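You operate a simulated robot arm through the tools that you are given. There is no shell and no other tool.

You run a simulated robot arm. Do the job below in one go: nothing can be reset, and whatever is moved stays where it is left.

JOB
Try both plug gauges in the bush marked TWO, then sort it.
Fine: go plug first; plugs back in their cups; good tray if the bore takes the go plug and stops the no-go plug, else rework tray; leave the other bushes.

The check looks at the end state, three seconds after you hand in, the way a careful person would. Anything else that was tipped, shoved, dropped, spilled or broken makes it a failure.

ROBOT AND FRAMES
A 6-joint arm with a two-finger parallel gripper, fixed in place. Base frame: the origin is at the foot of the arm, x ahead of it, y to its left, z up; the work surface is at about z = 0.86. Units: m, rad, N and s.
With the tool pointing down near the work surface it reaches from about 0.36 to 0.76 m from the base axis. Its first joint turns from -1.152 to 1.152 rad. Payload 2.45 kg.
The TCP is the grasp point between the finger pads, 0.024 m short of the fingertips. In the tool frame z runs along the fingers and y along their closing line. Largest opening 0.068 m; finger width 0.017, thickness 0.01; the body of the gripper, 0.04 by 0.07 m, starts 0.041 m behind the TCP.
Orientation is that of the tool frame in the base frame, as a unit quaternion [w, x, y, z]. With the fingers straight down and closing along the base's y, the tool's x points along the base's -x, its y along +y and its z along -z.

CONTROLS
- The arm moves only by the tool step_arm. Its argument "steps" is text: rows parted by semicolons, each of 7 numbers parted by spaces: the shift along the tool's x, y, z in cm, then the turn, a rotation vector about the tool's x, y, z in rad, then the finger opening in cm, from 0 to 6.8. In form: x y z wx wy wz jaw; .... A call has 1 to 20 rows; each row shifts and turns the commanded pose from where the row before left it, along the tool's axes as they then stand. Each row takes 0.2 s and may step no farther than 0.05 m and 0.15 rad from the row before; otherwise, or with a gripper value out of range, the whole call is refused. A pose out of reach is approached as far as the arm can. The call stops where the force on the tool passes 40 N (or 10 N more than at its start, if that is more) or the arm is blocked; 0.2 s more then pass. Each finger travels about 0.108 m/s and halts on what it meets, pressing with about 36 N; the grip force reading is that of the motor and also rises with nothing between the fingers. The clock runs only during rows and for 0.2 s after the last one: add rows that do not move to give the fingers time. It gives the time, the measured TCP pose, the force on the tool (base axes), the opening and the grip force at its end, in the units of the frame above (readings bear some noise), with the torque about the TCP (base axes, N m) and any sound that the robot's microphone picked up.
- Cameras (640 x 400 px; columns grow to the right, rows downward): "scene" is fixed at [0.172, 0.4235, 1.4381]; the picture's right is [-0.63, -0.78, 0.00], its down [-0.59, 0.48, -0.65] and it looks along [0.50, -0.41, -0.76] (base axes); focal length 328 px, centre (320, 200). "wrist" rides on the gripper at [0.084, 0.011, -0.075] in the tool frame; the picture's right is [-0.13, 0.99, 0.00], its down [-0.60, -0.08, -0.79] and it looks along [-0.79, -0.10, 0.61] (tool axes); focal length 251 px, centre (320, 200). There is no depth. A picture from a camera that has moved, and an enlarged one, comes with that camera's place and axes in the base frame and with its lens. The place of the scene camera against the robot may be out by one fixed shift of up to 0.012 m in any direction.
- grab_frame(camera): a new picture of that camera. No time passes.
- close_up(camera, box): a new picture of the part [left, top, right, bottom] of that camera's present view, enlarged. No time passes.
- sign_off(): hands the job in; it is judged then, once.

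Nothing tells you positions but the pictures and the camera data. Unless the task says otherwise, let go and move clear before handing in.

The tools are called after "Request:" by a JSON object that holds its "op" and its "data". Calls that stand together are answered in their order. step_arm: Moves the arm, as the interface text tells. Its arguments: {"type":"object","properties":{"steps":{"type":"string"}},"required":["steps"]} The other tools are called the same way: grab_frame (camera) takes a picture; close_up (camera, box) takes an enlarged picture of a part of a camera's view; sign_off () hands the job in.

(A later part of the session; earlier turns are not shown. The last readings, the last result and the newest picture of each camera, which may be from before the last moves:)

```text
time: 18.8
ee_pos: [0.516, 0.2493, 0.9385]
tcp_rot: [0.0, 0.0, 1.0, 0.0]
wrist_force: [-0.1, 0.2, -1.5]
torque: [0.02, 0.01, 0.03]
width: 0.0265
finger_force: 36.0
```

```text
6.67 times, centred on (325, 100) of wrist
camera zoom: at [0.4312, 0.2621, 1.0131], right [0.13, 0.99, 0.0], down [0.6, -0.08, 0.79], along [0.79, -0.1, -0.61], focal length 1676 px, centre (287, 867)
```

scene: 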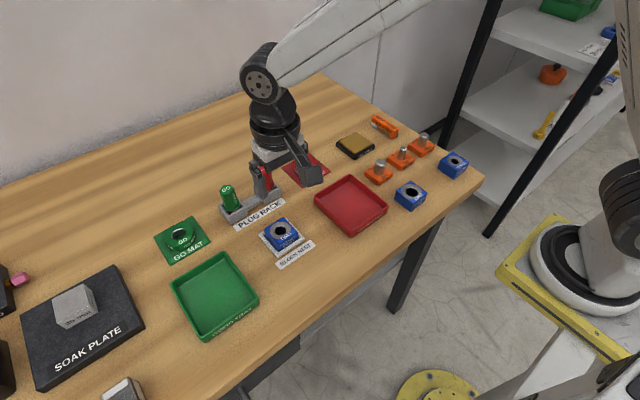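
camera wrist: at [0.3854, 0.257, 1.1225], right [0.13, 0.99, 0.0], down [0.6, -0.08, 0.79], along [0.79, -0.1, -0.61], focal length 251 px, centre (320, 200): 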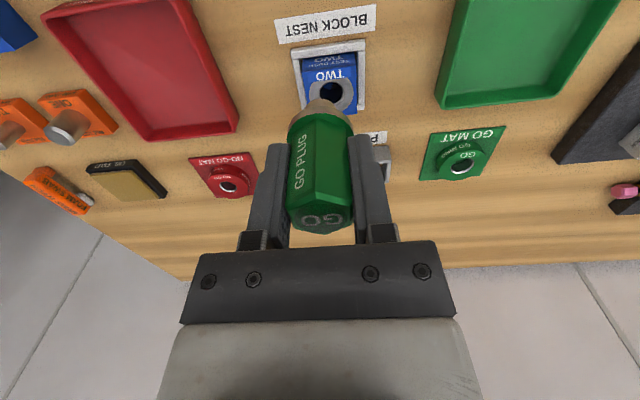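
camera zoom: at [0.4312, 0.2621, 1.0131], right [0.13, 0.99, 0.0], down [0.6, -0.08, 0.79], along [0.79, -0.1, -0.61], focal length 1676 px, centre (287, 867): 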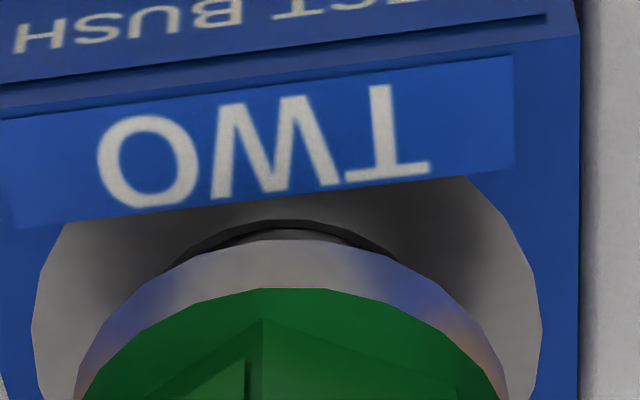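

The plug is going in freely; I continue down gently until it seats or meets resistance.

Request:
{"op": "step_arm", "data": {"steps": "0 0 0.1 0 0 0 2.0; 0 0 0.1 0 0 0 2.0; 0 0 0.1 0 0 0 2.0; 0 0 0 0 0 0 2.0; 0 0 0 0 0 0 2.0"}}

Request:
{"op": "close_up", "data": {"camera": "scene", "box": [265, 205, 310, 245]}}

Request:
{"op": "close_up", "data": {"camera": "wrist", "box": [280, 70, 370, 130]}}

```text
time: 20.0
ee_pos: [0.5161, 0.2507, 0.9354]
tcp_rot: [0.001, 0.0, 1.0, 0.0]
wrist_force: [0.7, 0.3, -1.2]
torque: [-0.01, -0.03, 0.03]
width: 0.0267
finger_force: 36.2
```

```text
10.00 times, centred on (288, 225) of scene
camera zoom: at [0.1721, 0.4235, 1.4381], right [-0.63, -0.78, 0.0], down [-0.59, 0.48, -0.65], along [0.5, -0.41, -0.76], focal length 3280 px, centre (645, -50)
```

zoom: 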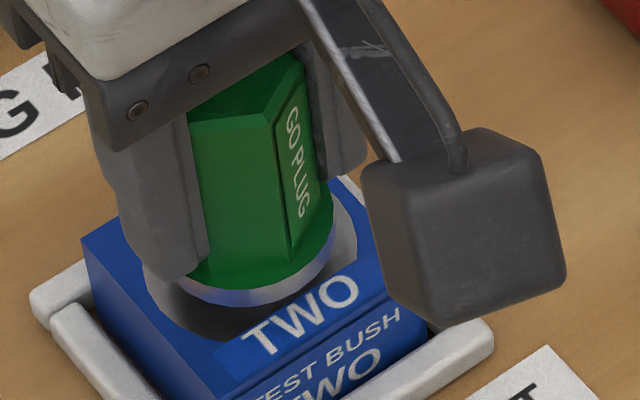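

```text
6.67 times, centred on (325, 100) of wrist
camera zoom: at [0.4311, 0.2622, 1.0097], right [0.13, 0.99, 0.0], down [0.6, -0.08, 0.79], along [0.79, -0.1, -0.61], focal length 1676 px, centre (287, 867)
```

zoom: 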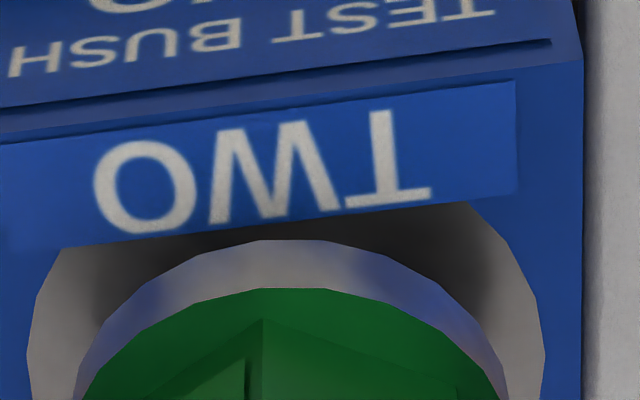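

Still no resistance at about 9 mm deep; I keep lowering toward full seat.

Request:
{"op": "step_arm", "data": {"steps": "0 0 0.1 0 0 0 2.0; 0 0 0.1 0 0 0 2.0; 0 0 0.1 0 0 0 2.0; 0 0 0.1 0 0 0 2.0; 0 0 0 0 0 0 2.0"}}

Request:
{"op": "close_up", "data": {"camera": "scene", "box": [265, 205, 310, 245]}}

Request:
{"op": "close_up", "data": {"camera": "wrist", "box": [280, 70, 370, 130]}}

```text
time: 21.2
ee_pos: [0.517, 0.2512, 0.9304]
tcp_rot: [0.0, 0.001, 1.0, 0.0]
wrist_force: [0.5, -0.8, -1.6]
torque: [0.0, 0.01, 0.0]
width: 0.0268
finger_force: 36.0
```

```text
10.00 times, centred on (288, 225) of scene
camera zoom: at [0.1721, 0.4235, 1.4381], right [-0.63, -0.78, 0.0], down [-0.59, 0.48, -0.65], along [0.5, -0.41, -0.76], focal length 3280 px, centre (645, -50)
```

zoom: 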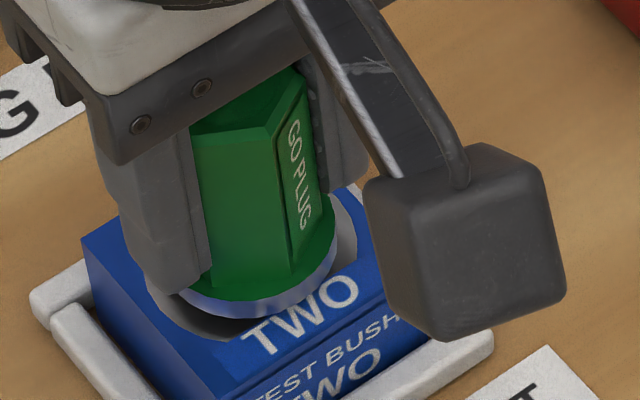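

```text
6.67 times, centred on (325, 100) of wrist
camera zoom: at [0.4314, 0.262, 1.0051], right [0.13, 0.99, 0.0], down [0.6, -0.08, 0.79], along [0.79, -0.1, -0.61], focal length 1676 px, centre (287, 867)
```

zoom: 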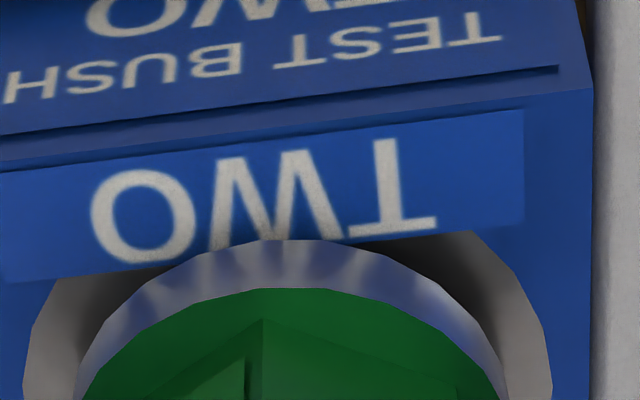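

GO plug is deep in the bore with no resistance; I lower a bit more to see the collar seat.

Request:
{"op": "step_arm", "data": {"steps": "0 0 0.1 0 0 0 2.0; 0 0 0.1 0 0 0 2.0; 0 0 0.1 0 0 0 2.0; 0 0 0 0 0 0 2.0"}}

Request:
{"op": "close_up", "data": {"camera": "scene", "box": [265, 205, 310, 245]}}

Request:
{"op": "close_up", "data": {"camera": "wrist", "box": [280, 70, 370, 130]}}

```text
time: 22.2
ee_pos: [0.5165, 0.2509, 0.9283]
tcp_rot: [-0.001, 0.0, 1.0, 0.001]
wrist_force: [-0.6, -0.1, -1.8]
torque: [-0.01, -0.04, -0.02]
width: 0.0269
finger_force: 35.5
```

```text
10.00 times, centred on (288, 225) of scene
camera zoom: at [0.1721, 0.4235, 1.4381], right [-0.63, -0.78, 0.0], down [-0.59, 0.48, -0.65], along [0.5, -0.41, -0.76], focal length 3280 px, centre (645, -50)
```

zoom: 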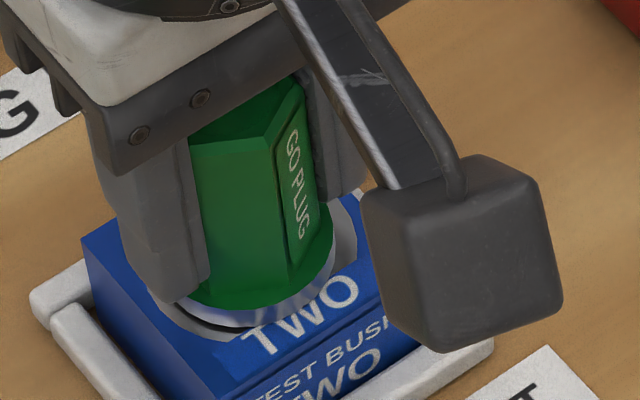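

```text
6.67 times, centred on (325, 100) of wrist
camera zoom: at [0.4317, 0.2625, 1.002], right [0.13, 0.99, 0.0], down [0.6, -0.08, 0.79], along [0.79, -0.1, -0.61], focal length 1676 px, centre (287, 867)
```

zoom: 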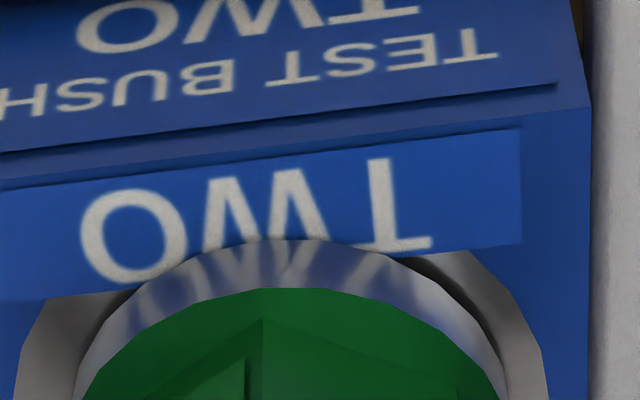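

Only a small gap under the collar remains; I go down another couple of millimetres to feel it seat.

Request:
{"op": "step_arm", "data": {"steps": "0 0 0.1 0 0 0 2.0; 0 0 0.1 0 0 0 2.0; 0 0 0 0 0 0 2.0"}}

Request:
{"op": "close_up", "data": {"camera": "scene", "box": [265, 205, 310, 245]}}

```text
time: 23.0
ee_pos: [0.5171, 0.2513, 0.9261]
tcp_rot: [0.001, 0.0, 1.0, 0.0]
wrist_force: [-0.1, 1.2, 8.2]
torque: [-0.03, 0.08, 0.0]
width: 0.0264
finger_force: 35.6
```

```text
10.00 times, centred on (288, 225) of scene
camera zoom: at [0.1719, 0.4235, 1.4382], right [-0.63, -0.78, 0.0], down [-0.59, 0.48, -0.65], along [0.5, -0.41, -0.76], focal length 3280 px, centre (645, -50)
```

zoom: 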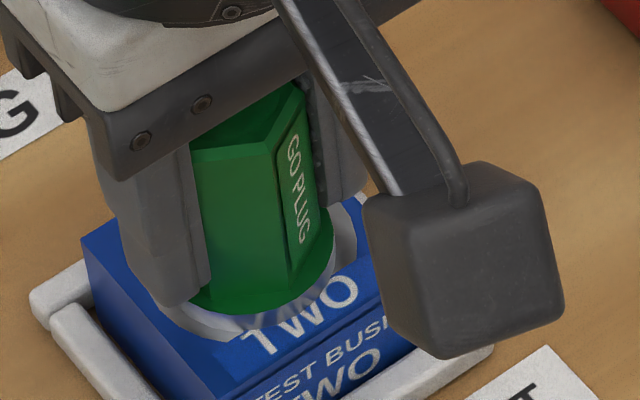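

The collar seated (force rose by about 10 N), so the bore takes the GO plug fully. I log the camera position, then withdraw straight up.

Request:
{"op": "close_up", "data": {"camera": "wrist", "box": [280, 70, 370, 130]}}

Request:
{"op": "step_arm", "data": {"steps": "0 0 -0.3 0 0 0 2.0; 0 0 -0.5 0 0 0 2.0; 0 0 -0.5 0 0 0 2.0; 0 0 -0.7 0 0 0 2.0; 0 0 0 0 0 0 2.0"}}

Request:
{"op": "grab_frame", "data": {"camera": "scene"}}

Request:
{"op": "grab_frame", "data": {"camera": "wrist"}}

```text
6.67 times, centred on (325, 100) of wrist
camera zoom: at [0.4313, 0.2625, 1.0006], right [0.13, 0.99, 0.0], down [0.6, -0.08, 0.79], along [0.79, -0.1, -0.61], focal length 1676 px, centre (287, 867)
```

zoom: 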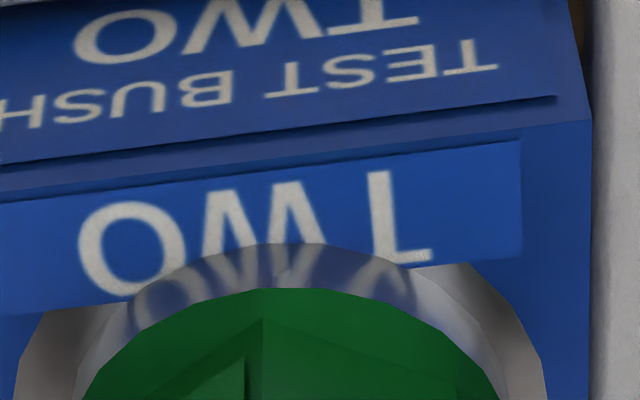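

```text
time: 24.2
ee_pos: [0.5156, 0.249, 0.944]
tcp_rot: [0.0, -0.001, 1.0, 0.0]
wrist_force: [0.5, -0.2, -2.0]
torque: [-0.03, -0.02, -0.03]
width: 0.0268
finger_force: 36.5
```

```text
taken
```

scene: 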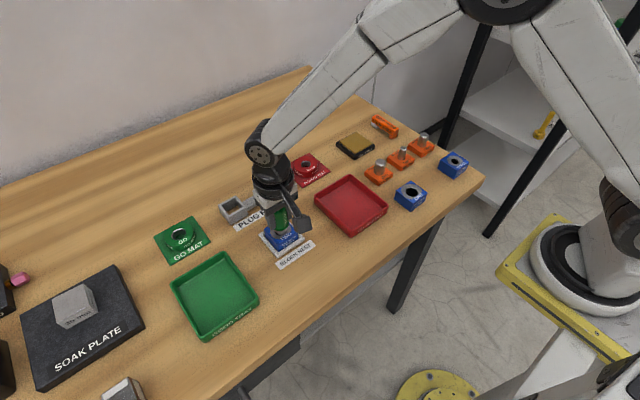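

```text
taken
camera wrist: at [0.4307, 0.2613, 1.0194], right [0.13, 0.99, 0.0], down [0.6, -0.08, 0.79], along [0.79, -0.1, -0.61], focal length 251 px, centre (320, 200)
```

wrist: 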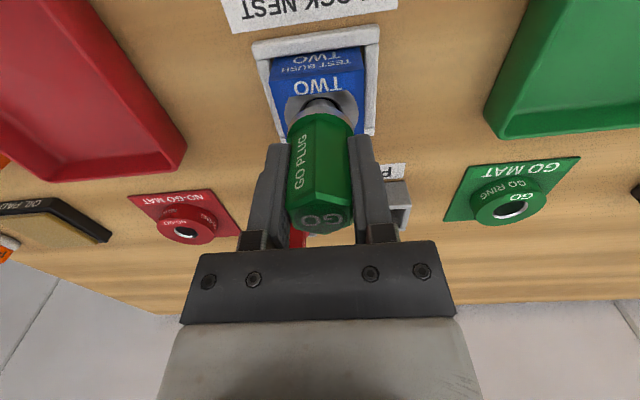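

The block stayed put. I raise and carry the GO plug back over its cup, then compare camera position with the one logged at grasp (0.5525, 0.3067).

Request:
{"op": "step_arm", "data": {"steps": "0 0 -2 0 0 0 2.0; 0 0 -2 0 0 0 2.0; 0 0 -2 0 0 0 2.0; -2.44 0.91 0 0 0 0 2.0; -2.44 0.91 0 0 0 0 2.0; -2.44 0.91 0 0 0 0 2.0; -2.44 0.91 0 0 0 0 2.0; -2.44 0.91 0 0 0 0 2.0; 0 0 0 0 0 0 2.0; 0 0 0 0 0 0 2.0"}}

Request:
{"op": "close_up", "data": {"camera": "wrist", "box": [240, 0, 400, 120]}}

Request:
{"op": "close_up", "data": {"camera": "scene", "box": [200, 150, 300, 240]}}

```text
time: 26.4
ee_pos: [0.6376, 0.295, 1.0047]
tcp_rot: [0.0, 0.0, 1.0, 0.0]
wrist_force: [0.1, -0.2, -1.4]
torque: [-0.04, 0.0, 0.01]
width: 0.0265
finger_force: 36.1
```

```text
3.33 times, centred on (320, 60) of wrist
camera zoom: at [0.5524, 0.307, 1.0793], right [0.13, 0.99, 0.0], down [0.6, -0.08, 0.79], along [0.79, -0.1, -0.61], focal length 838 px, centre (320, 667)
```

zoom: 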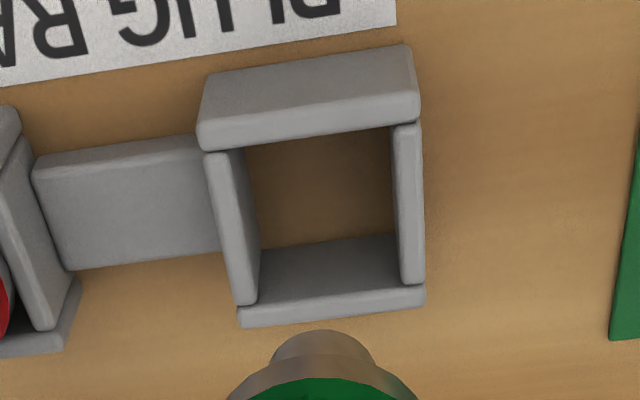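

```text
4.44 times, centred on (250, 195) of scene
camera zoom: at [0.1721, 0.4235, 1.4381], right [-0.63, -0.78, 0.0], down [-0.59, 0.48, -0.65], along [0.5, -0.41, -0.76], focal length 1458 px, centre (631, 222)
```

zoom: 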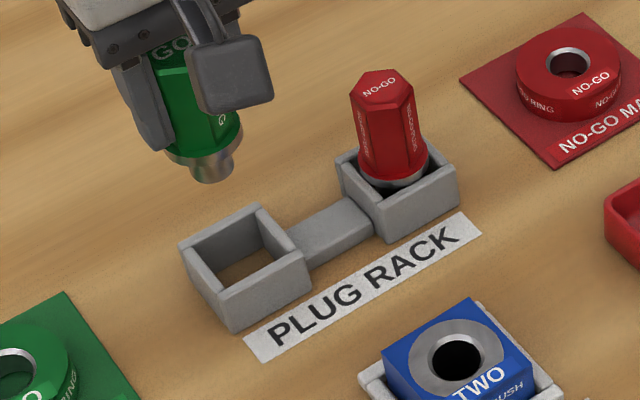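

The camera position matches the grasp position almost exactly, and the tip is centred on the empty cup. I lower 7 cm and check.

Request:
{"op": "step_arm", "data": {"steps": "0 0 2 0 0 0 2.0; 0 0 2 0 0 0 2.0; 0 0 1.5 0 0 0 2.0; 0 0 1.0 0 0 0 2.0; 0 0 0.5 0 0 0 2.0; 0 0 0 0 0 0 2.0; 0 0 0 0 0 0 2.0"}}

Request:
{"op": "close_up", "data": {"camera": "wrist", "box": [240, 30, 400, 150]}}

Request:
{"op": "close_up", "data": {"camera": "scene", "box": [210, 170, 270, 230]}}

```text
time: 28.0
ee_pos: [0.64, 0.2949, 0.9345]
tcp_rot: [-0.001, 0.0, 1.0, -0.001]
wrist_force: [-0.1, -0.7, -1.7]
torque: [0.04, -0.03, -0.01]
width: 0.0267
finger_force: 35.7
```

```text
3.33 times, centred on (320, 90) of wrist
camera zoom: at [0.5548, 0.3064, 1.01], right [0.13, 0.99, 0.0], down [0.6, -0.08, 0.79], along [0.79, -0.1, -0.61], focal length 838 px, centre (320, 567)
```

zoom: 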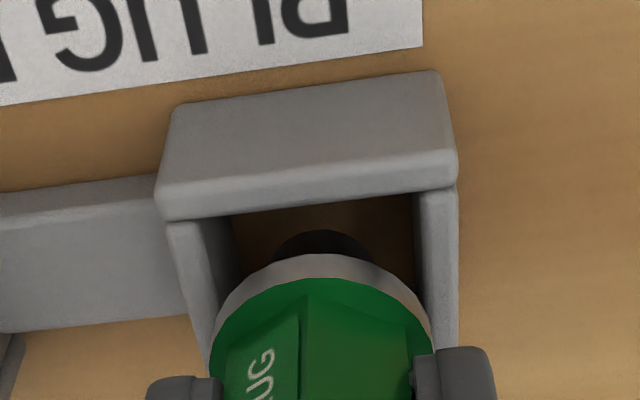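

```text
6.67 times, centred on (240, 200) of scene
camera zoom: at [0.1721, 0.4235, 1.4381], right [-0.63, -0.78, 0.0], down [-0.59, 0.48, -0.65], along [0.5, -0.41, -0.76], focal length 2187 px, centre (853, 200)
```

zoom: 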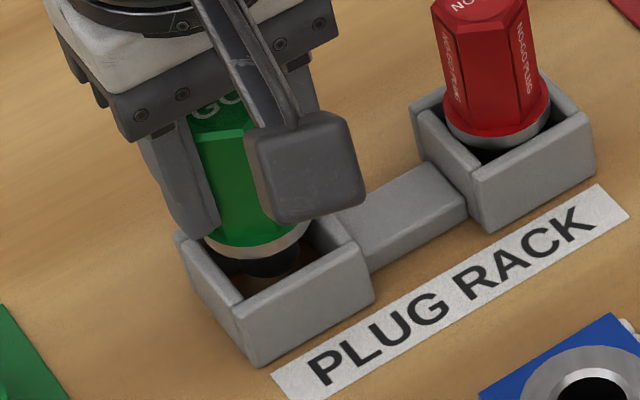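

The arm drifted about 2 mm out in x, so I correct that and lower the rest of the way with 2 mm steps.

Request:
{"op": "step_arm", "data": {"steps": "0.22 0.03 0 0 0 0 2.0; 0 0 0.2 0 0 0 2.0; 0 0 0.2 0 0 0 2.0; 0 0 0.2 0 0 0 2.0; 0 0 0 0 0 0 2.0; 0 0 0 0 0 0 2.0"}}

Request:
{"op": "close_up", "data": {"camera": "wrist", "box": [240, 30, 400, 150]}}

Request:
{"op": "close_up", "data": {"camera": "scene", "box": [210, 170, 270, 230]}}

```text
time: 29.4
ee_pos: [0.6366, 0.2959, 0.9283]
tcp_rot: [0.0, 0.0, 1.0, 0.0]
wrist_force: [-0.7, 0.1, -1.0]
torque: [-0.01, -0.04, 0.01]
width: 0.0266
finger_force: 35.8
```

```text
3.33 times, centred on (320, 90) of wrist
camera zoom: at [0.5513, 0.3073, 1.0033], right [0.13, 0.99, 0.0], down [0.6, -0.08, 0.79], along [0.79, -0.1, -0.61], focal length 838 px, centre (320, 567)
```

zoom: 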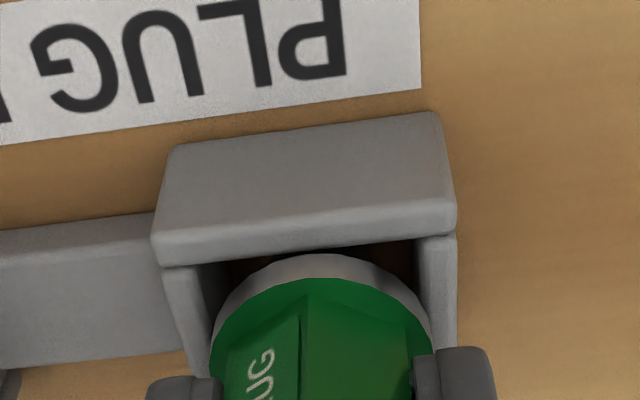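

```text
6.67 times, centred on (240, 200) of scene
camera zoom: at [0.1721, 0.4235, 1.4381], right [-0.63, -0.78, 0.0], down [-0.59, 0.48, -0.65], along [0.5, -0.41, -0.76], focal length 2187 px, centre (853, 200)
```

zoom: 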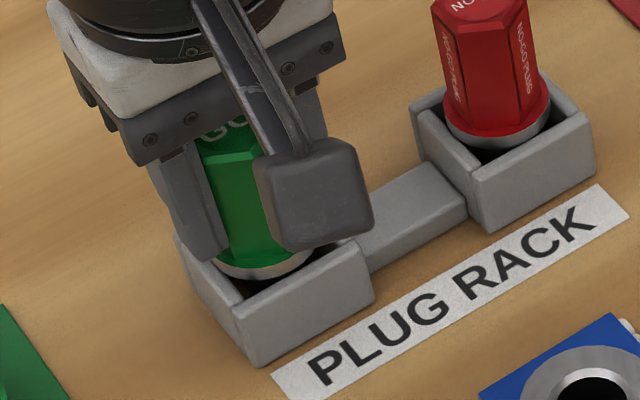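

Just 2–3 mm above the original rest height. I nudge +1 mm in x and lower in 1 mm steps to feel contact.

Request:
{"op": "step_arm", "data": {"steps": "-0.1 -0.05 0 0 0 0 2.0; 0 0 0.1 0 0 0 2.0; 0 0 0.1 0 0 0 2.0; 0 0 0 0 0 0 2.0; 0 0 0 0 0 0 2.0"}}

Request:
{"op": "close_up", "data": {"camera": "wrist", "box": [240, 30, 400, 150]}}

```text
time: 30.6
ee_pos: [0.6371, 0.2968, 0.9273]
tcp_rot: [0.0, 0.0, 1.0, -0.001]
wrist_force: [0.1, -0.2, -0.9]
torque: [-0.01, 0.0, 0.0]
width: 0.027
finger_force: 35.6
```

```text
3.33 times, centred on (320, 90) of wrist
camera zoom: at [0.5517, 0.3083, 1.0023], right [0.13, 0.99, 0.0], down [0.6, -0.08, 0.79], along [0.79, -0.1, -0.61], focal length 838 px, centre (320, 567)
```

zoom: 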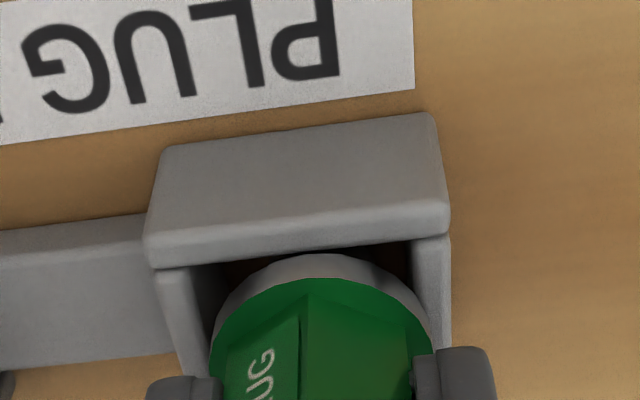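

Slight y wander of +1.5 mm; I correct it and lower a little more.

Request:
{"op": "step_arm", "data": {"steps": "-0.05 -0.12 0 0 0 0 2.0; 0 0 0.1 0 0 0 2.0; 0 0 0 0 0 0 2.0; 0 0 0 0 0 0 2.0"}}

Request:
{"op": "close_up", "data": {"camera": "wrist", "box": [240, 30, 400, 150]}}

```text
time: 31.6
ee_pos: [0.6376, 0.294, 0.926]
tcp_rot: [0.0, 0.001, 1.0, 0.0]
wrist_force: [0.6, -1.1, -0.5]
torque: [0.0, -0.04, 0.0]
width: 0.0267
finger_force: 35.6
```

```text
3.33 times, centred on (320, 90) of wrist
camera zoom: at [0.5525, 0.3063, 1.0007], right [0.13, 0.99, 0.0], down [0.6, -0.08, 0.79], along [0.79, -0.1, -0.61], focal length 838 px, centre (320, 567)
```

zoom: 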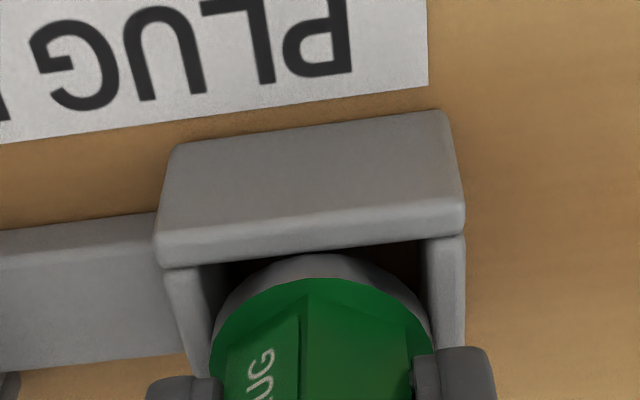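

Position now matches the grasp pose to under half a millimetre. I press 1 mm more to confirm it is resting.

Request:
{"op": "step_arm", "data": {"steps": "0 0 0.1 0 0 0 2.0; 0 0 0 0 0 0 2.0"}}

Request:
{"op": "close_up", "data": {"camera": "scene", "box": [210, 170, 270, 230]}}

```text
time: 32.2
ee_pos: [0.6385, 0.2962, 0.9257]
tcp_rot: [0.0, -0.001, 1.0, 0.0]
wrist_force: [-2.7, 1.6, 6.6]
torque: [-0.06, 0.14, -0.02]
width: 0.0267
finger_force: 36.2
```

```text
6.67 times, centred on (240, 200) of scene
camera zoom: at [0.1718, 0.4235, 1.4382], right [-0.63, -0.78, 0.0], down [-0.59, 0.48, -0.65], along [0.5, -0.41, -0.76], focal length 2187 px, centre (853, 200)
```

zoom: 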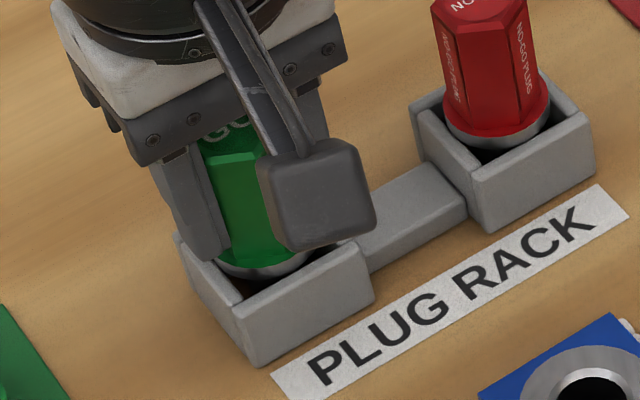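

It rests on its cup (about 8 N). I ease off half a millimetre and open the fingers gradually, then look.

Request:
{"op": "step_arm", "data": {"steps": "0 0 -0.06 0 0 0 2.0; 0 0 0 0 0 0 3.0; 0 0 0 0 0 0 4.0; 0 0 0 0 0 0 5.4; 0 0 0 0 0 0 6.8; 0 0 0 0 0 0 6.8"}}

Request:
{"op": "grab_frame", "data": {"camera": "wrist"}}

Request:
{"op": "close_up", "data": {"camera": "scene", "box": [210, 170, 270, 230]}}

```text
time: 33.6
ee_pos: [0.639, 0.2944, 0.9255]
tcp_rot: [-0.001, 0.001, 1.0, 0.0]
wrist_force: [0.1, -0.4, 0.2]
torque: [0.0, 0.02, -0.01]
width: 0.0679
finger_force: 0.1
```

```text
taken
camera wrist: at [0.5528, 0.3056, 1.0007], right [0.13, 0.99, 0.0], down [0.6, -0.08, 0.79], along [0.79, -0.1, -0.61], focal length 251 px, centre (320, 200)
```

wrist: 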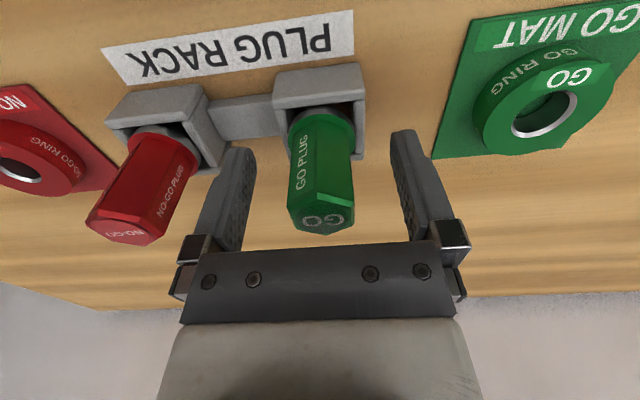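

```text
6.67 times, centred on (240, 200) of scene
camera zoom: at [0.172, 0.4235, 1.4381], right [-0.63, -0.78, 0.0], down [-0.59, 0.48, -0.65], along [0.5, -0.41, -0.76], focal length 2187 px, centre (853, 200)
```

zoom: 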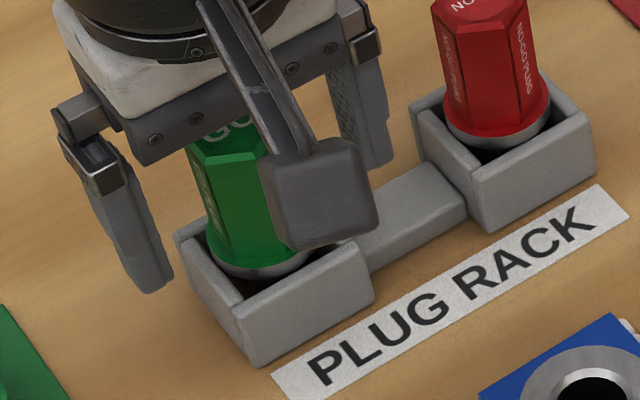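

GO plug is back, upright in its cup. I raise clear and move over to the NO-GO plug to check alignment.

Request:
{"op": "step_arm", "data": {"steps": "0 0 -1.5 0 0 0 6.8; 0 0 -2.5 0 0 0 6.8; 0 0 -2.5 0 0 0 6.8; 0 0 -2 0 0 0 6.8; 0 -2.9 0 0 0 0 6.8; 0 -2.9 0 0 0 0 6.8; 0 -2.9 0 0 0 0 6.8; 0 0 0 0 0 0 6.8; 0 0 0 0 0 0 6.8"}}

Request:
{"op": "grab_frame", "data": {"camera": "wrist"}}

Request:
{"op": "close_up", "data": {"camera": "wrist", "box": [280, 70, 370, 160]}}

Request:
{"op": "close_up", "data": {"camera": "scene", "box": [200, 140, 310, 240]}}

```text
time: 35.6
ee_pos: [0.6387, 0.2067, 1.0098]
tcp_rot: [0.0, 0.0, 1.0, 0.0]
wrist_force: [0.4, -1.3, -0.5]
torque: [-0.02, 0.0, -0.01]
width: 0.0682
finger_force: 0.0
```

```text
taken
camera wrist: at [0.5535, 0.2186, 1.0844], right [0.13, 0.99, 0.0], down [0.6, -0.08, 0.79], along [0.79, -0.1, -0.61], focal length 251 px, centre (320, 200)
```

wrist: 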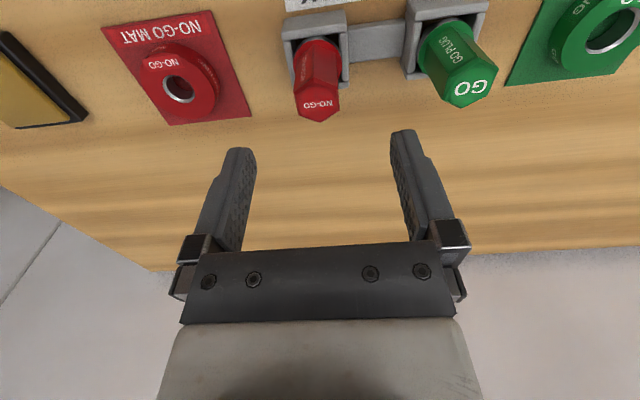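

```text
4.44 times, centred on (325, 115) of wrist
camera zoom: at [0.5535, 0.2186, 1.0844], right [0.13, 0.99, 0.0], down [0.6, -0.08, 0.79], along [0.79, -0.1, -0.61], focal length 1118 px, centre (298, 578)
```

zoom: 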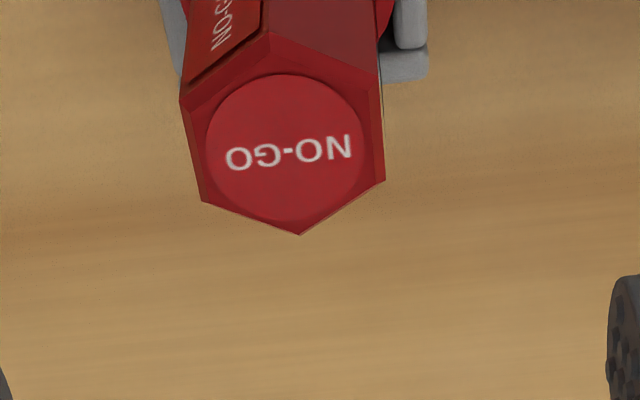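

```text
4.00 times, centred on (255, 190) of scene
camera zoom: at [0.172, 0.4235, 1.4381], right [-0.63, -0.78, 0.0], down [-0.59, 0.48, -0.65], along [0.5, -0.41, -0.76], focal length 1312 px, centre (580, 240)
```

zoom: 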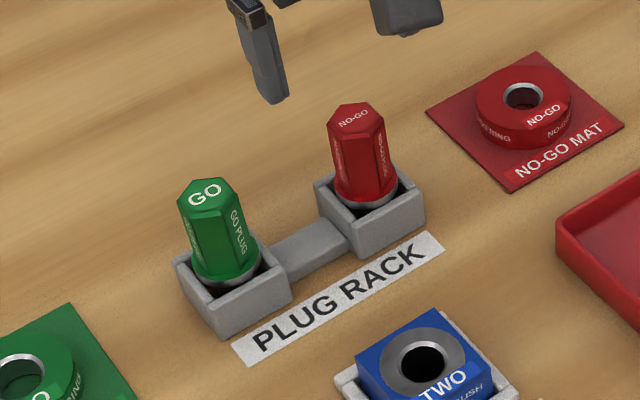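

NO-GO plug centre is near (0.638, 0.206), about 1.5 mm toward −y of the gripper. I correct y and descend most of the way, then check.

Request:
{"op": "step_arm", "data": {"steps": "0 -0.15 0 0 0 0 6.8; 0 0 2 0 0 0 6.8; 0 0 2 0 0 0 6.8; 0 0 0 0 0 0 6.8; 0 0 0 0 0 0 6.8"}}

Request:
{"op": "grab_frame", "data": {"camera": "wrist"}}

Request:
{"op": "close_up", "data": {"camera": "scene", "box": [220, 140, 310, 230]}}

```text
time: 36.8
ee_pos: [0.6369, 0.2063, 0.9716]
tcp_rot: [0.0, 0.001, 1.0, 0.0]
wrist_force: [-0.3, -1.5, 0.2]
torque: [-0.02, 0.03, -0.01]
width: 0.0679
finger_force: 0.1
```

```text
taken
camera wrist: at [0.5521, 0.2182, 1.0457], right [0.13, 0.99, 0.0], down [0.6, -0.08, 0.79], along [0.79, -0.1, -0.61], focal length 251 px, centre (320, 200)
```

wrist: 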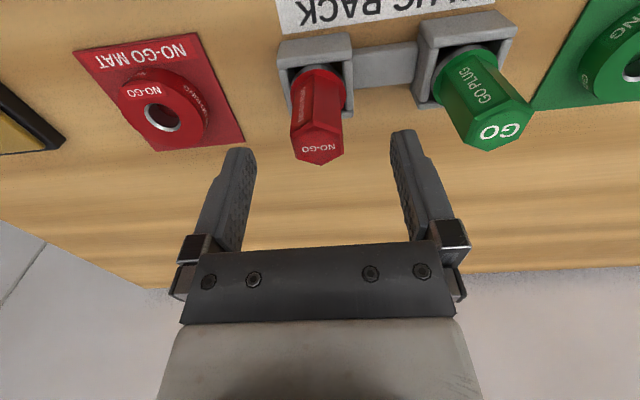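

```text
4.44 times, centred on (265, 185) of scene
camera zoom: at [0.172, 0.4235, 1.4381], right [-0.63, -0.78, 0.0], down [-0.59, 0.48, -0.65], along [0.5, -0.41, -0.76], focal length 1458 px, centre (564, 267)
```

zoom: 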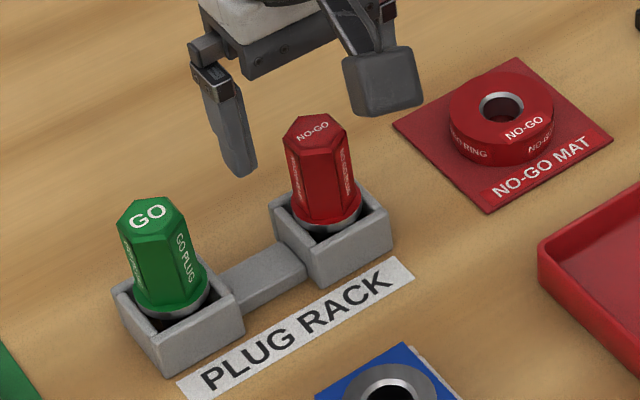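

Still about 1 mm off in y; I correct it, go down to the handle and close.

Request:
{"op": "step_arm", "data": {"steps": "0 -0.13 0 0 0 0 6.8; 0 0 2.3 0 0 0 6.8; 0 0 2.2 0 0 0 6.8; 0 0 0 0 0 0 6.8; 0 0 0 0 0 0 6.8"}}

Request:
{"op": "grab_frame", "data": {"camera": "wrist"}}

Request:
{"op": "close_up", "data": {"camera": "scene", "box": [220, 140, 310, 230]}}

```text
time: 38.0
ee_pos: [0.6379, 0.2043, 0.9268]
tcp_rot: [0.001, -0.001, 1.0, 0.0]
wrist_force: [0.3, -0.7, 0.7]
torque: [0.02, -0.01, -0.02]
width: 0.0679
finger_force: 0.1
```

```text
taken
camera wrist: at [0.5534, 0.2158, 1.0011], right [0.13, 0.99, 0.0], down [0.6, -0.08, 0.79], along [0.79, -0.1, -0.61], focal length 251 px, centre (320, 200)
```

wrist: 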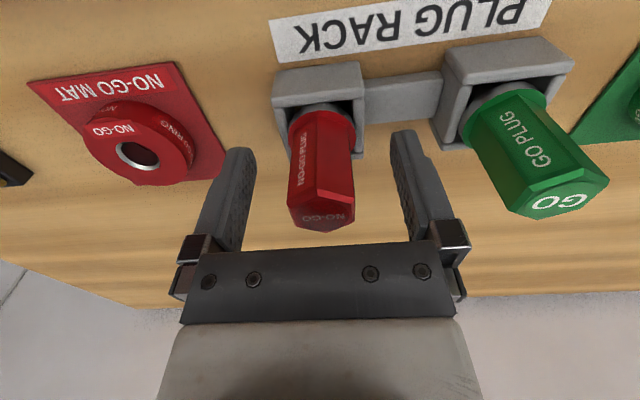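

```text
4.44 times, centred on (265, 185) of scene
camera zoom: at [0.172, 0.4235, 1.4381], right [-0.63, -0.78, 0.0], down [-0.59, 0.48, -0.65], along [0.5, -0.41, -0.76], focal length 1458 px, centre (564, 267)
```

zoom: 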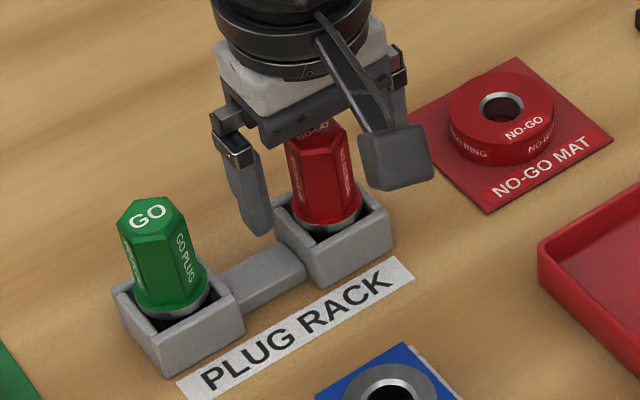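

The plug is centred between the pads. I close on it.

Request:
{"op": "step_arm", "data": {"steps": "0 0 0 0 0 0 4.0; 0 0 0 0 0 0 2.0; 0 0 0 0 0 0 2.0; 0 0 0 0 0 0 2.0"}}

Request:
{"op": "close_up", "data": {"camera": "wrist", "box": [240, 80, 400, 250]}}

```text
time: 39.0
ee_pos: [0.6381, 0.2039, 0.9273]
tcp_rot: [0.0, 0.0, 1.0, 0.0]
wrist_force: [-0.5, 0.7, 1.0]
torque: [0.04, 0.0, 0.01]
width: 0.0268
finger_force: 36.0
```

```text
2.35 times, centred on (320, 165) of wrist
camera zoom: at [0.5535, 0.2159, 1.0013], right [0.13, 0.99, 0.0], down [0.6, -0.08, 0.79], along [0.79, -0.1, -0.61], focal length 592 px, centre (320, 282)
```

zoom: 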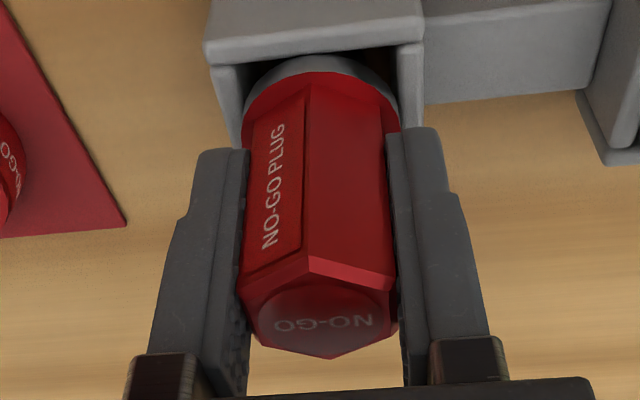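

NO-GO plug gripped. I lift it straight out, carry it over the block and stop with the tip roughly a centimetre above the bore.

Request:
{"op": "step_arm", "data": {"steps": "0 0 -0.5 0 0 0 2.0; 0 0 -1.5 0 0 0 2.0; 0 0 -2 0 0 0 2.0; 0 0 -2 0 0 0 2.0; 0 0 -2 0 0 0 2.0; 2.44 0.93 0 0 0 0 2.0; 2.44 0.93 0 0 0 0 2.0; 2.44 0.93 0 0 0 0 2.0; 2.44 0.93 0 0 0 0 2.0; 2.41 0.93 0 0 0 0 2.0; 0 0 2 0 0 0 2.0; 0 0 2 0 0 0 2.0; 0 0 0.8 0 0 0 2.0; 0 0 0 0 0 0 2.0; 0 0 0 0 0 0 2.0"}}

Request:
{"op": "close_up", "data": {"camera": "wrist", "box": [280, 60, 370, 130]}}

Request:
{"op": "close_up", "data": {"camera": "scene", "box": [265, 205, 310, 245]}}

Request:
{"op": "grab_frame", "data": {"camera": "scene"}}

```text
time: 42.2
ee_pos: [0.5135, 0.2511, 0.9604]
tcp_rot: [0.0, 0.0, 1.0, 0.0]
wrist_force: [-0.6, -0.2, -1.3]
torque: [0.04, 0.01, 0.0]
width: 0.0265
finger_force: 36.2
```

```text
5.71 times, centred on (325, 95) of wrist
camera zoom: at [0.4287, 0.2619, 1.0358], right [0.13, 0.99, 0.0], down [0.6, -0.08, 0.79], along [0.79, -0.1, -0.61], focal length 1437 px, centre (291, 800)
```

zoom: 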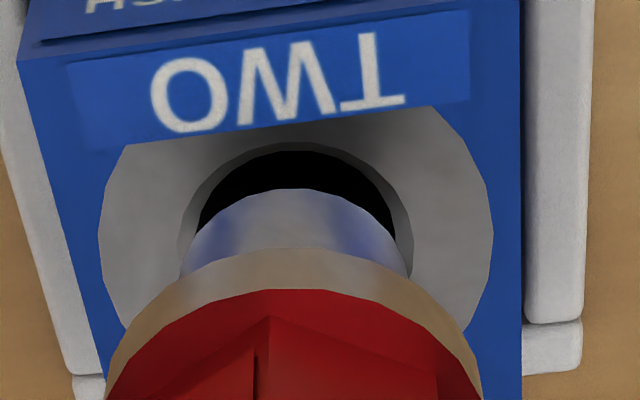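

```text
10.00 times, centred on (288, 225) of scene
camera zoom: at [0.1721, 0.4235, 1.4381], right [-0.63, -0.78, 0.0], down [-0.59, 0.48, -0.65], along [0.5, -0.41, -0.76], focal length 3280 px, centre (645, -50)
```

zoom: 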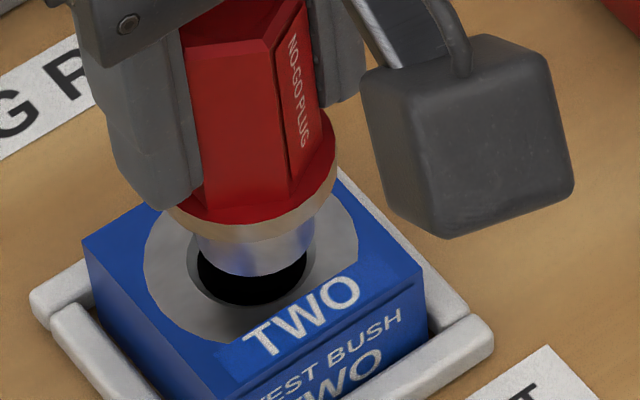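

```text
taken
```

scene: 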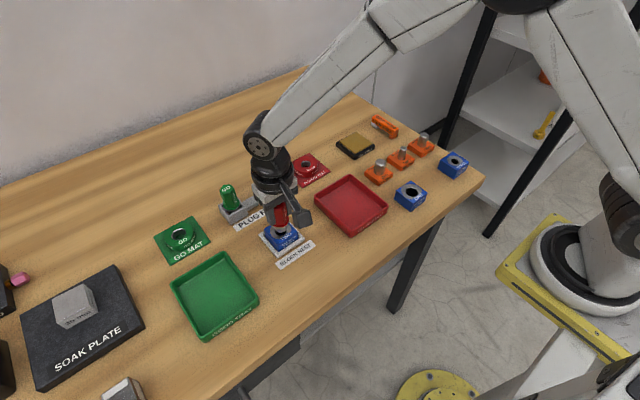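

The NO-GO tip is visibly wider than the GO tip. It is centred in y and about 2 mm short in x; I correct and lower 8 mm, then check again.

Request:
{"op": "step_arm", "data": {"steps": "-0.2 0 0 0 0 0 2.0; 0 0 0.4 0 0 0 2.0; 0 0 0.4 0 0 0 2.0; 0 0 0 0 0 0 2.0; 0 0 0 0 0 0 2.0"}}

Request:
{"op": "close_up", "data": {"camera": "wrist", "box": [300, 75, 355, 110]}}

Request:
{"op": "close_up", "data": {"camera": "scene", "box": [275, 218, 305, 240]}}

```text
time: 43.4
ee_pos: [0.5172, 0.2524, 0.9514]
tcp_rot: [0.0, 0.0, 1.0, 0.0]
wrist_force: [-0.3, 0.4, -1.3]
torque: [0.01, -0.02, 0.0]
width: 0.0268
finger_force: 35.8
```

```text
11.43 times, centred on (328, 92) of wrist
camera zoom: at [0.4326, 0.2633, 1.026], right [0.13, 0.99, 0.0], down [0.6, -0.08, 0.79], along [0.79, -0.1, -0.61], focal length 2874 px, centre (234, 1429)
```

zoom: 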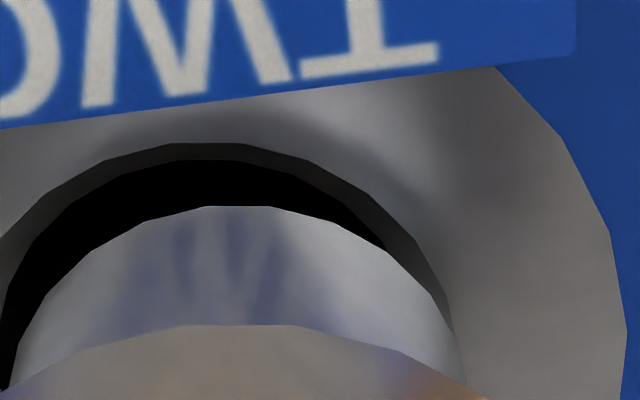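

```text
16.00 times, centred on (290, 229) of scene
camera zoom: at [0.1721, 0.4235, 1.4381], right [-0.63, -0.78, 0.0], down [-0.59, 0.48, -0.65], along [0.5, -0.41, -0.76], focal length 5248 px, centre (800, -264)
```

zoom: 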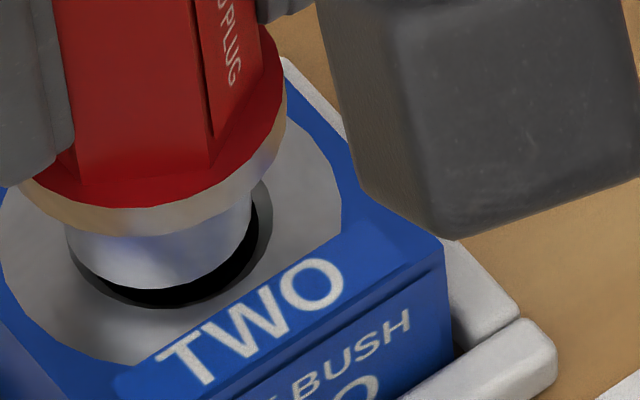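

The tip has drifted 1.4 mm to +y; x looks right now. I correct y, lower 3 mm and look again.

Request:
{"op": "step_arm", "data": {"steps": "0 -0.14 0 0 0 0 2.0; 0 0 0.15 0 0 0 2.0; 0 0 0.15 0 0 0 2.0; 0 0 0 0 0 0 2.0; 0 0 0 0 0 0 2.0"}}

Request:
{"op": "close_up", "data": {"camera": "wrist", "box": [300, 75, 355, 110]}}

Request:
{"op": "close_up", "data": {"camera": "scene", "box": [275, 218, 305, 240]}}

```text
time: 44.6
ee_pos: [0.5167, 0.2509, 0.947]
tcp_rot: [0.0, 0.0, 1.0, 0.0]
wrist_force: [0.6, -0.2, -0.9]
torque: [0.02, 0.01, -0.03]
width: 0.0266
finger_force: 36.2
```

```text
11.43 times, centred on (328, 92) of wrist
camera zoom: at [0.4318, 0.2626, 1.0219], right [0.13, 0.99, 0.0], down [0.6, -0.08, 0.79], along [0.79, -0.1, -0.61], focal length 2874 px, centre (234, 1429)
```

zoom: 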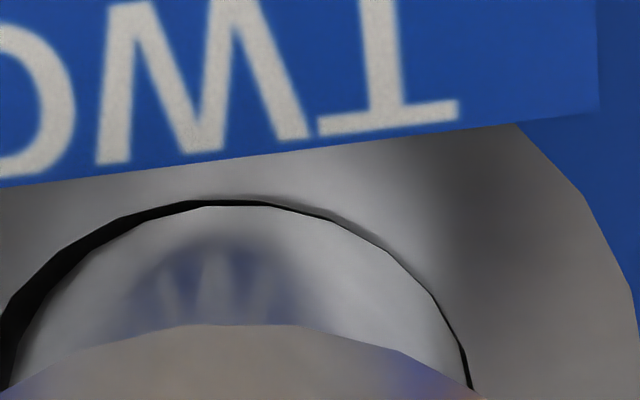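

```text
16.00 times, centred on (290, 229) of scene
camera zoom: at [0.1721, 0.4235, 1.4381], right [-0.63, -0.78, 0.0], down [-0.59, 0.48, -0.65], along [0.5, -0.41, -0.76], focal length 5248 px, centre (800, -264)
```

zoom: 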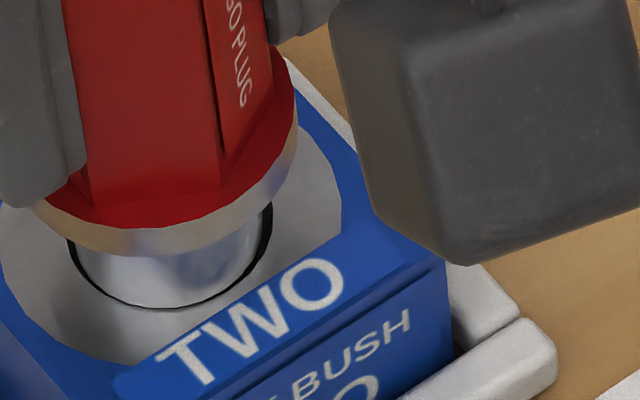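

The tip is at the mouth level, sitting inside the chamfer edge. I fine-correct (+0.7 mm x, −0.6 mm y) and lower in 1 mm steps.

Request:
{"op": "step_arm", "data": {"steps": "-0.07 -0.06 -0.05 0 0 0 2.0; 0 0 0.1 0 0 0 2.0; 0 0 0 0 0 0 2.0; 0 0 0 0 0 0 2.0"}}

Request:
{"op": "close_up", "data": {"camera": "wrist", "box": [300, 75, 355, 110]}}

Request:
{"op": "close_up", "data": {"camera": "scene", "box": [275, 218, 305, 240]}}

```text
time: 45.6
ee_pos: [0.5181, 0.2495, 0.9474]
tcp_rot: [0.0, 0.001, 1.0, 0.0]
wrist_force: [0.1, -0.3, -2.8]
torque: [-0.02, 0.02, 0.0]
width: 0.0266
finger_force: 36.2
```

```text
11.43 times, centred on (328, 92) of wrist
camera zoom: at [0.4328, 0.2616, 1.0214], right [0.13, 0.99, 0.0], down [0.6, -0.08, 0.79], along [0.79, -0.1, -0.61], focal length 2874 px, centre (234, 1429)
```

zoom: 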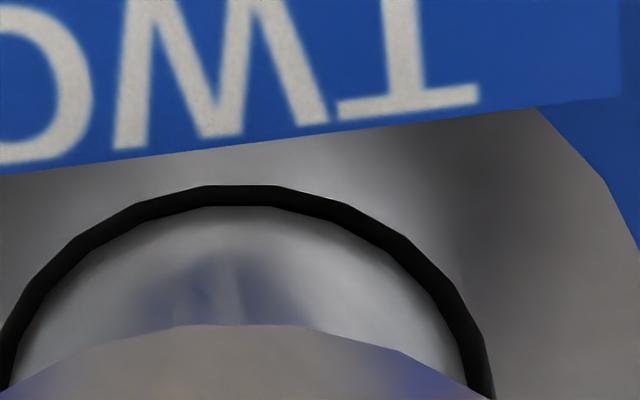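

```text
16.00 times, centred on (290, 229) of scene
camera zoom: at [0.1721, 0.4235, 1.4381], right [-0.63, -0.78, 0.0], down [-0.59, 0.48, -0.65], along [0.5, -0.41, -0.76], focal length 5248 px, centre (800, -264)
```

zoom: 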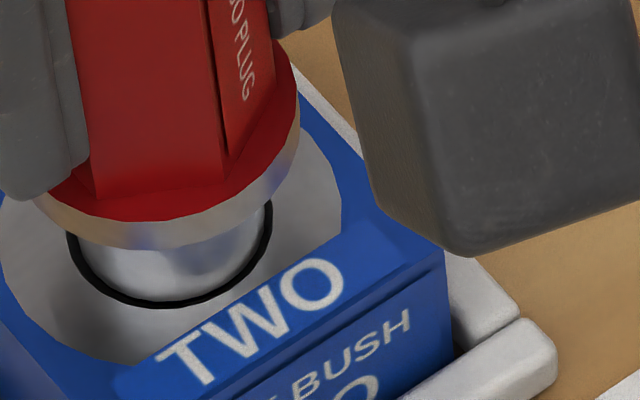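

Well concentric now in both views. I lower in 1 mm steps to feel whether it goes in or stops.

Request:
{"op": "step_arm", "data": {"steps": "0 0 0.1 0 0 0 2.0; 0 0 0.1 0 0 0 2.0; 0 0 0 0 0 0 2.0; 0 0 0 0 0 0 2.0"}}

Request:
{"op": "close_up", "data": {"camera": "wrist", "box": [300, 75, 355, 110]}}

Request:
{"op": "close_up", "data": {"camera": "scene", "box": [275, 218, 305, 240]}}

```text
time: 46.6
ee_pos: [0.5176, 0.2514, 0.9459]
tcp_rot: [0.001, 0.0, 1.0, 0.0]
wrist_force: [-5.7, -8.9, 19.5]
torque: [-0.35, 0.15, -0.03]
width: 0.0265
finger_force: 36.1
```

```text
11.43 times, centred on (328, 92) of wrist
camera zoom: at [0.433, 0.2619, 1.02], right [0.13, 0.99, 0.0], down [0.6, -0.08, 0.79], along [0.79, -0.1, -0.61], focal length 2874 px, centre (234, 1429)
```

zoom: 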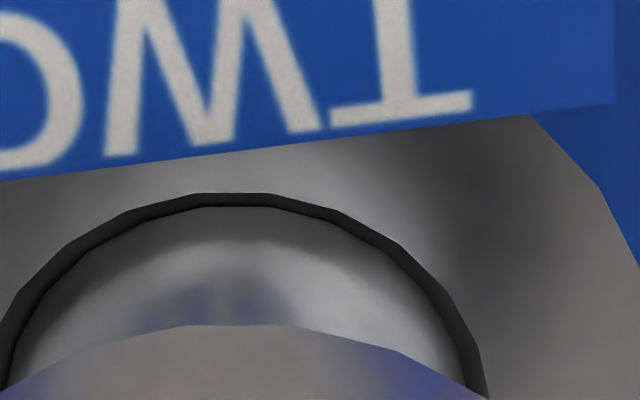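

```text
16.00 times, centred on (290, 229) of scene
camera zoom: at [0.1715, 0.4231, 1.4383], right [-0.63, -0.78, 0.0], down [-0.59, 0.48, -0.65], along [0.5, -0.41, -0.76], focal length 5248 px, centre (800, -264)
```

zoom: 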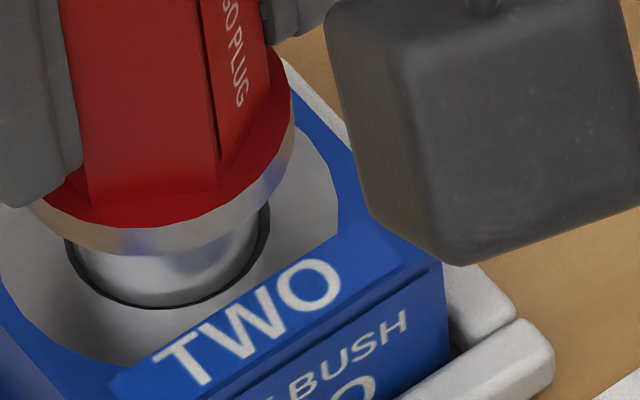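

It met resistance within the chamfer (about 20 N down, with sideways push toward −x, −y). I back off 1 mm, follow that push to be better centred, and press again to make it a fair test.

Request:
{"op": "step_arm", "data": {"steps": "0 0 -0.15 0 0 0 2.0; 0.04 -0.07 0 0 0 0 2.0; 0 0 0 0 0 0 2.0; 0 0 0.1 0 0 0 2.0; 0 0 0 0 0 0 2.0"}}

Request:
{"op": "close_up", "data": {"camera": "wrist", "box": [300, 75, 355, 110]}}

Request:
{"op": "close_up", "data": {"camera": "scene", "box": [275, 218, 305, 240]}}

```text
time: 47.8
ee_pos: [0.519, 0.2498, 0.945]
tcp_rot: [0.001, 0.0, 1.0, 0.001]
wrist_force: [1.4, 2.2, 0.0]
torque: [0.08, -0.07, 0.02]
width: 0.0268
finger_force: 35.3
```

```text
11.43 times, centred on (328, 92) of wrist
camera zoom: at [0.4337, 0.2605, 1.0202], right [0.13, 0.99, 0.0], down [0.6, -0.08, 0.79], along [0.79, -0.1, -0.61], focal length 2874 px, centre (234, 1429)
```

zoom: 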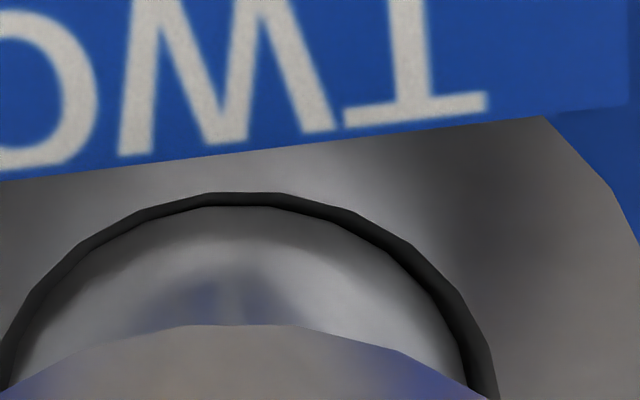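

```text
16.00 times, centred on (290, 229) of scene
camera zoom: at [0.172, 0.4236, 1.4381], right [-0.63, -0.78, 0.0], down [-0.59, 0.48, -0.65], along [0.5, -0.41, -0.76], focal length 5248 px, centre (800, -264)
```

zoom: 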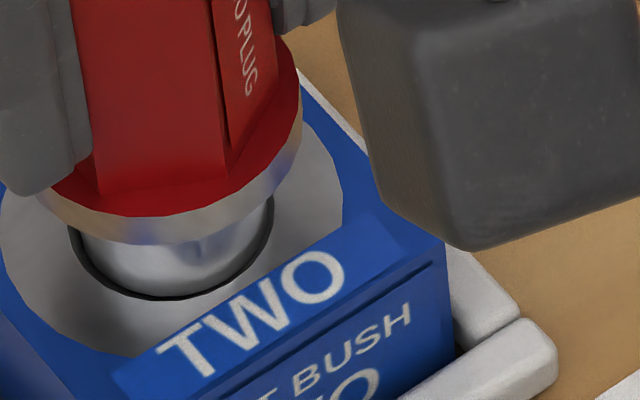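

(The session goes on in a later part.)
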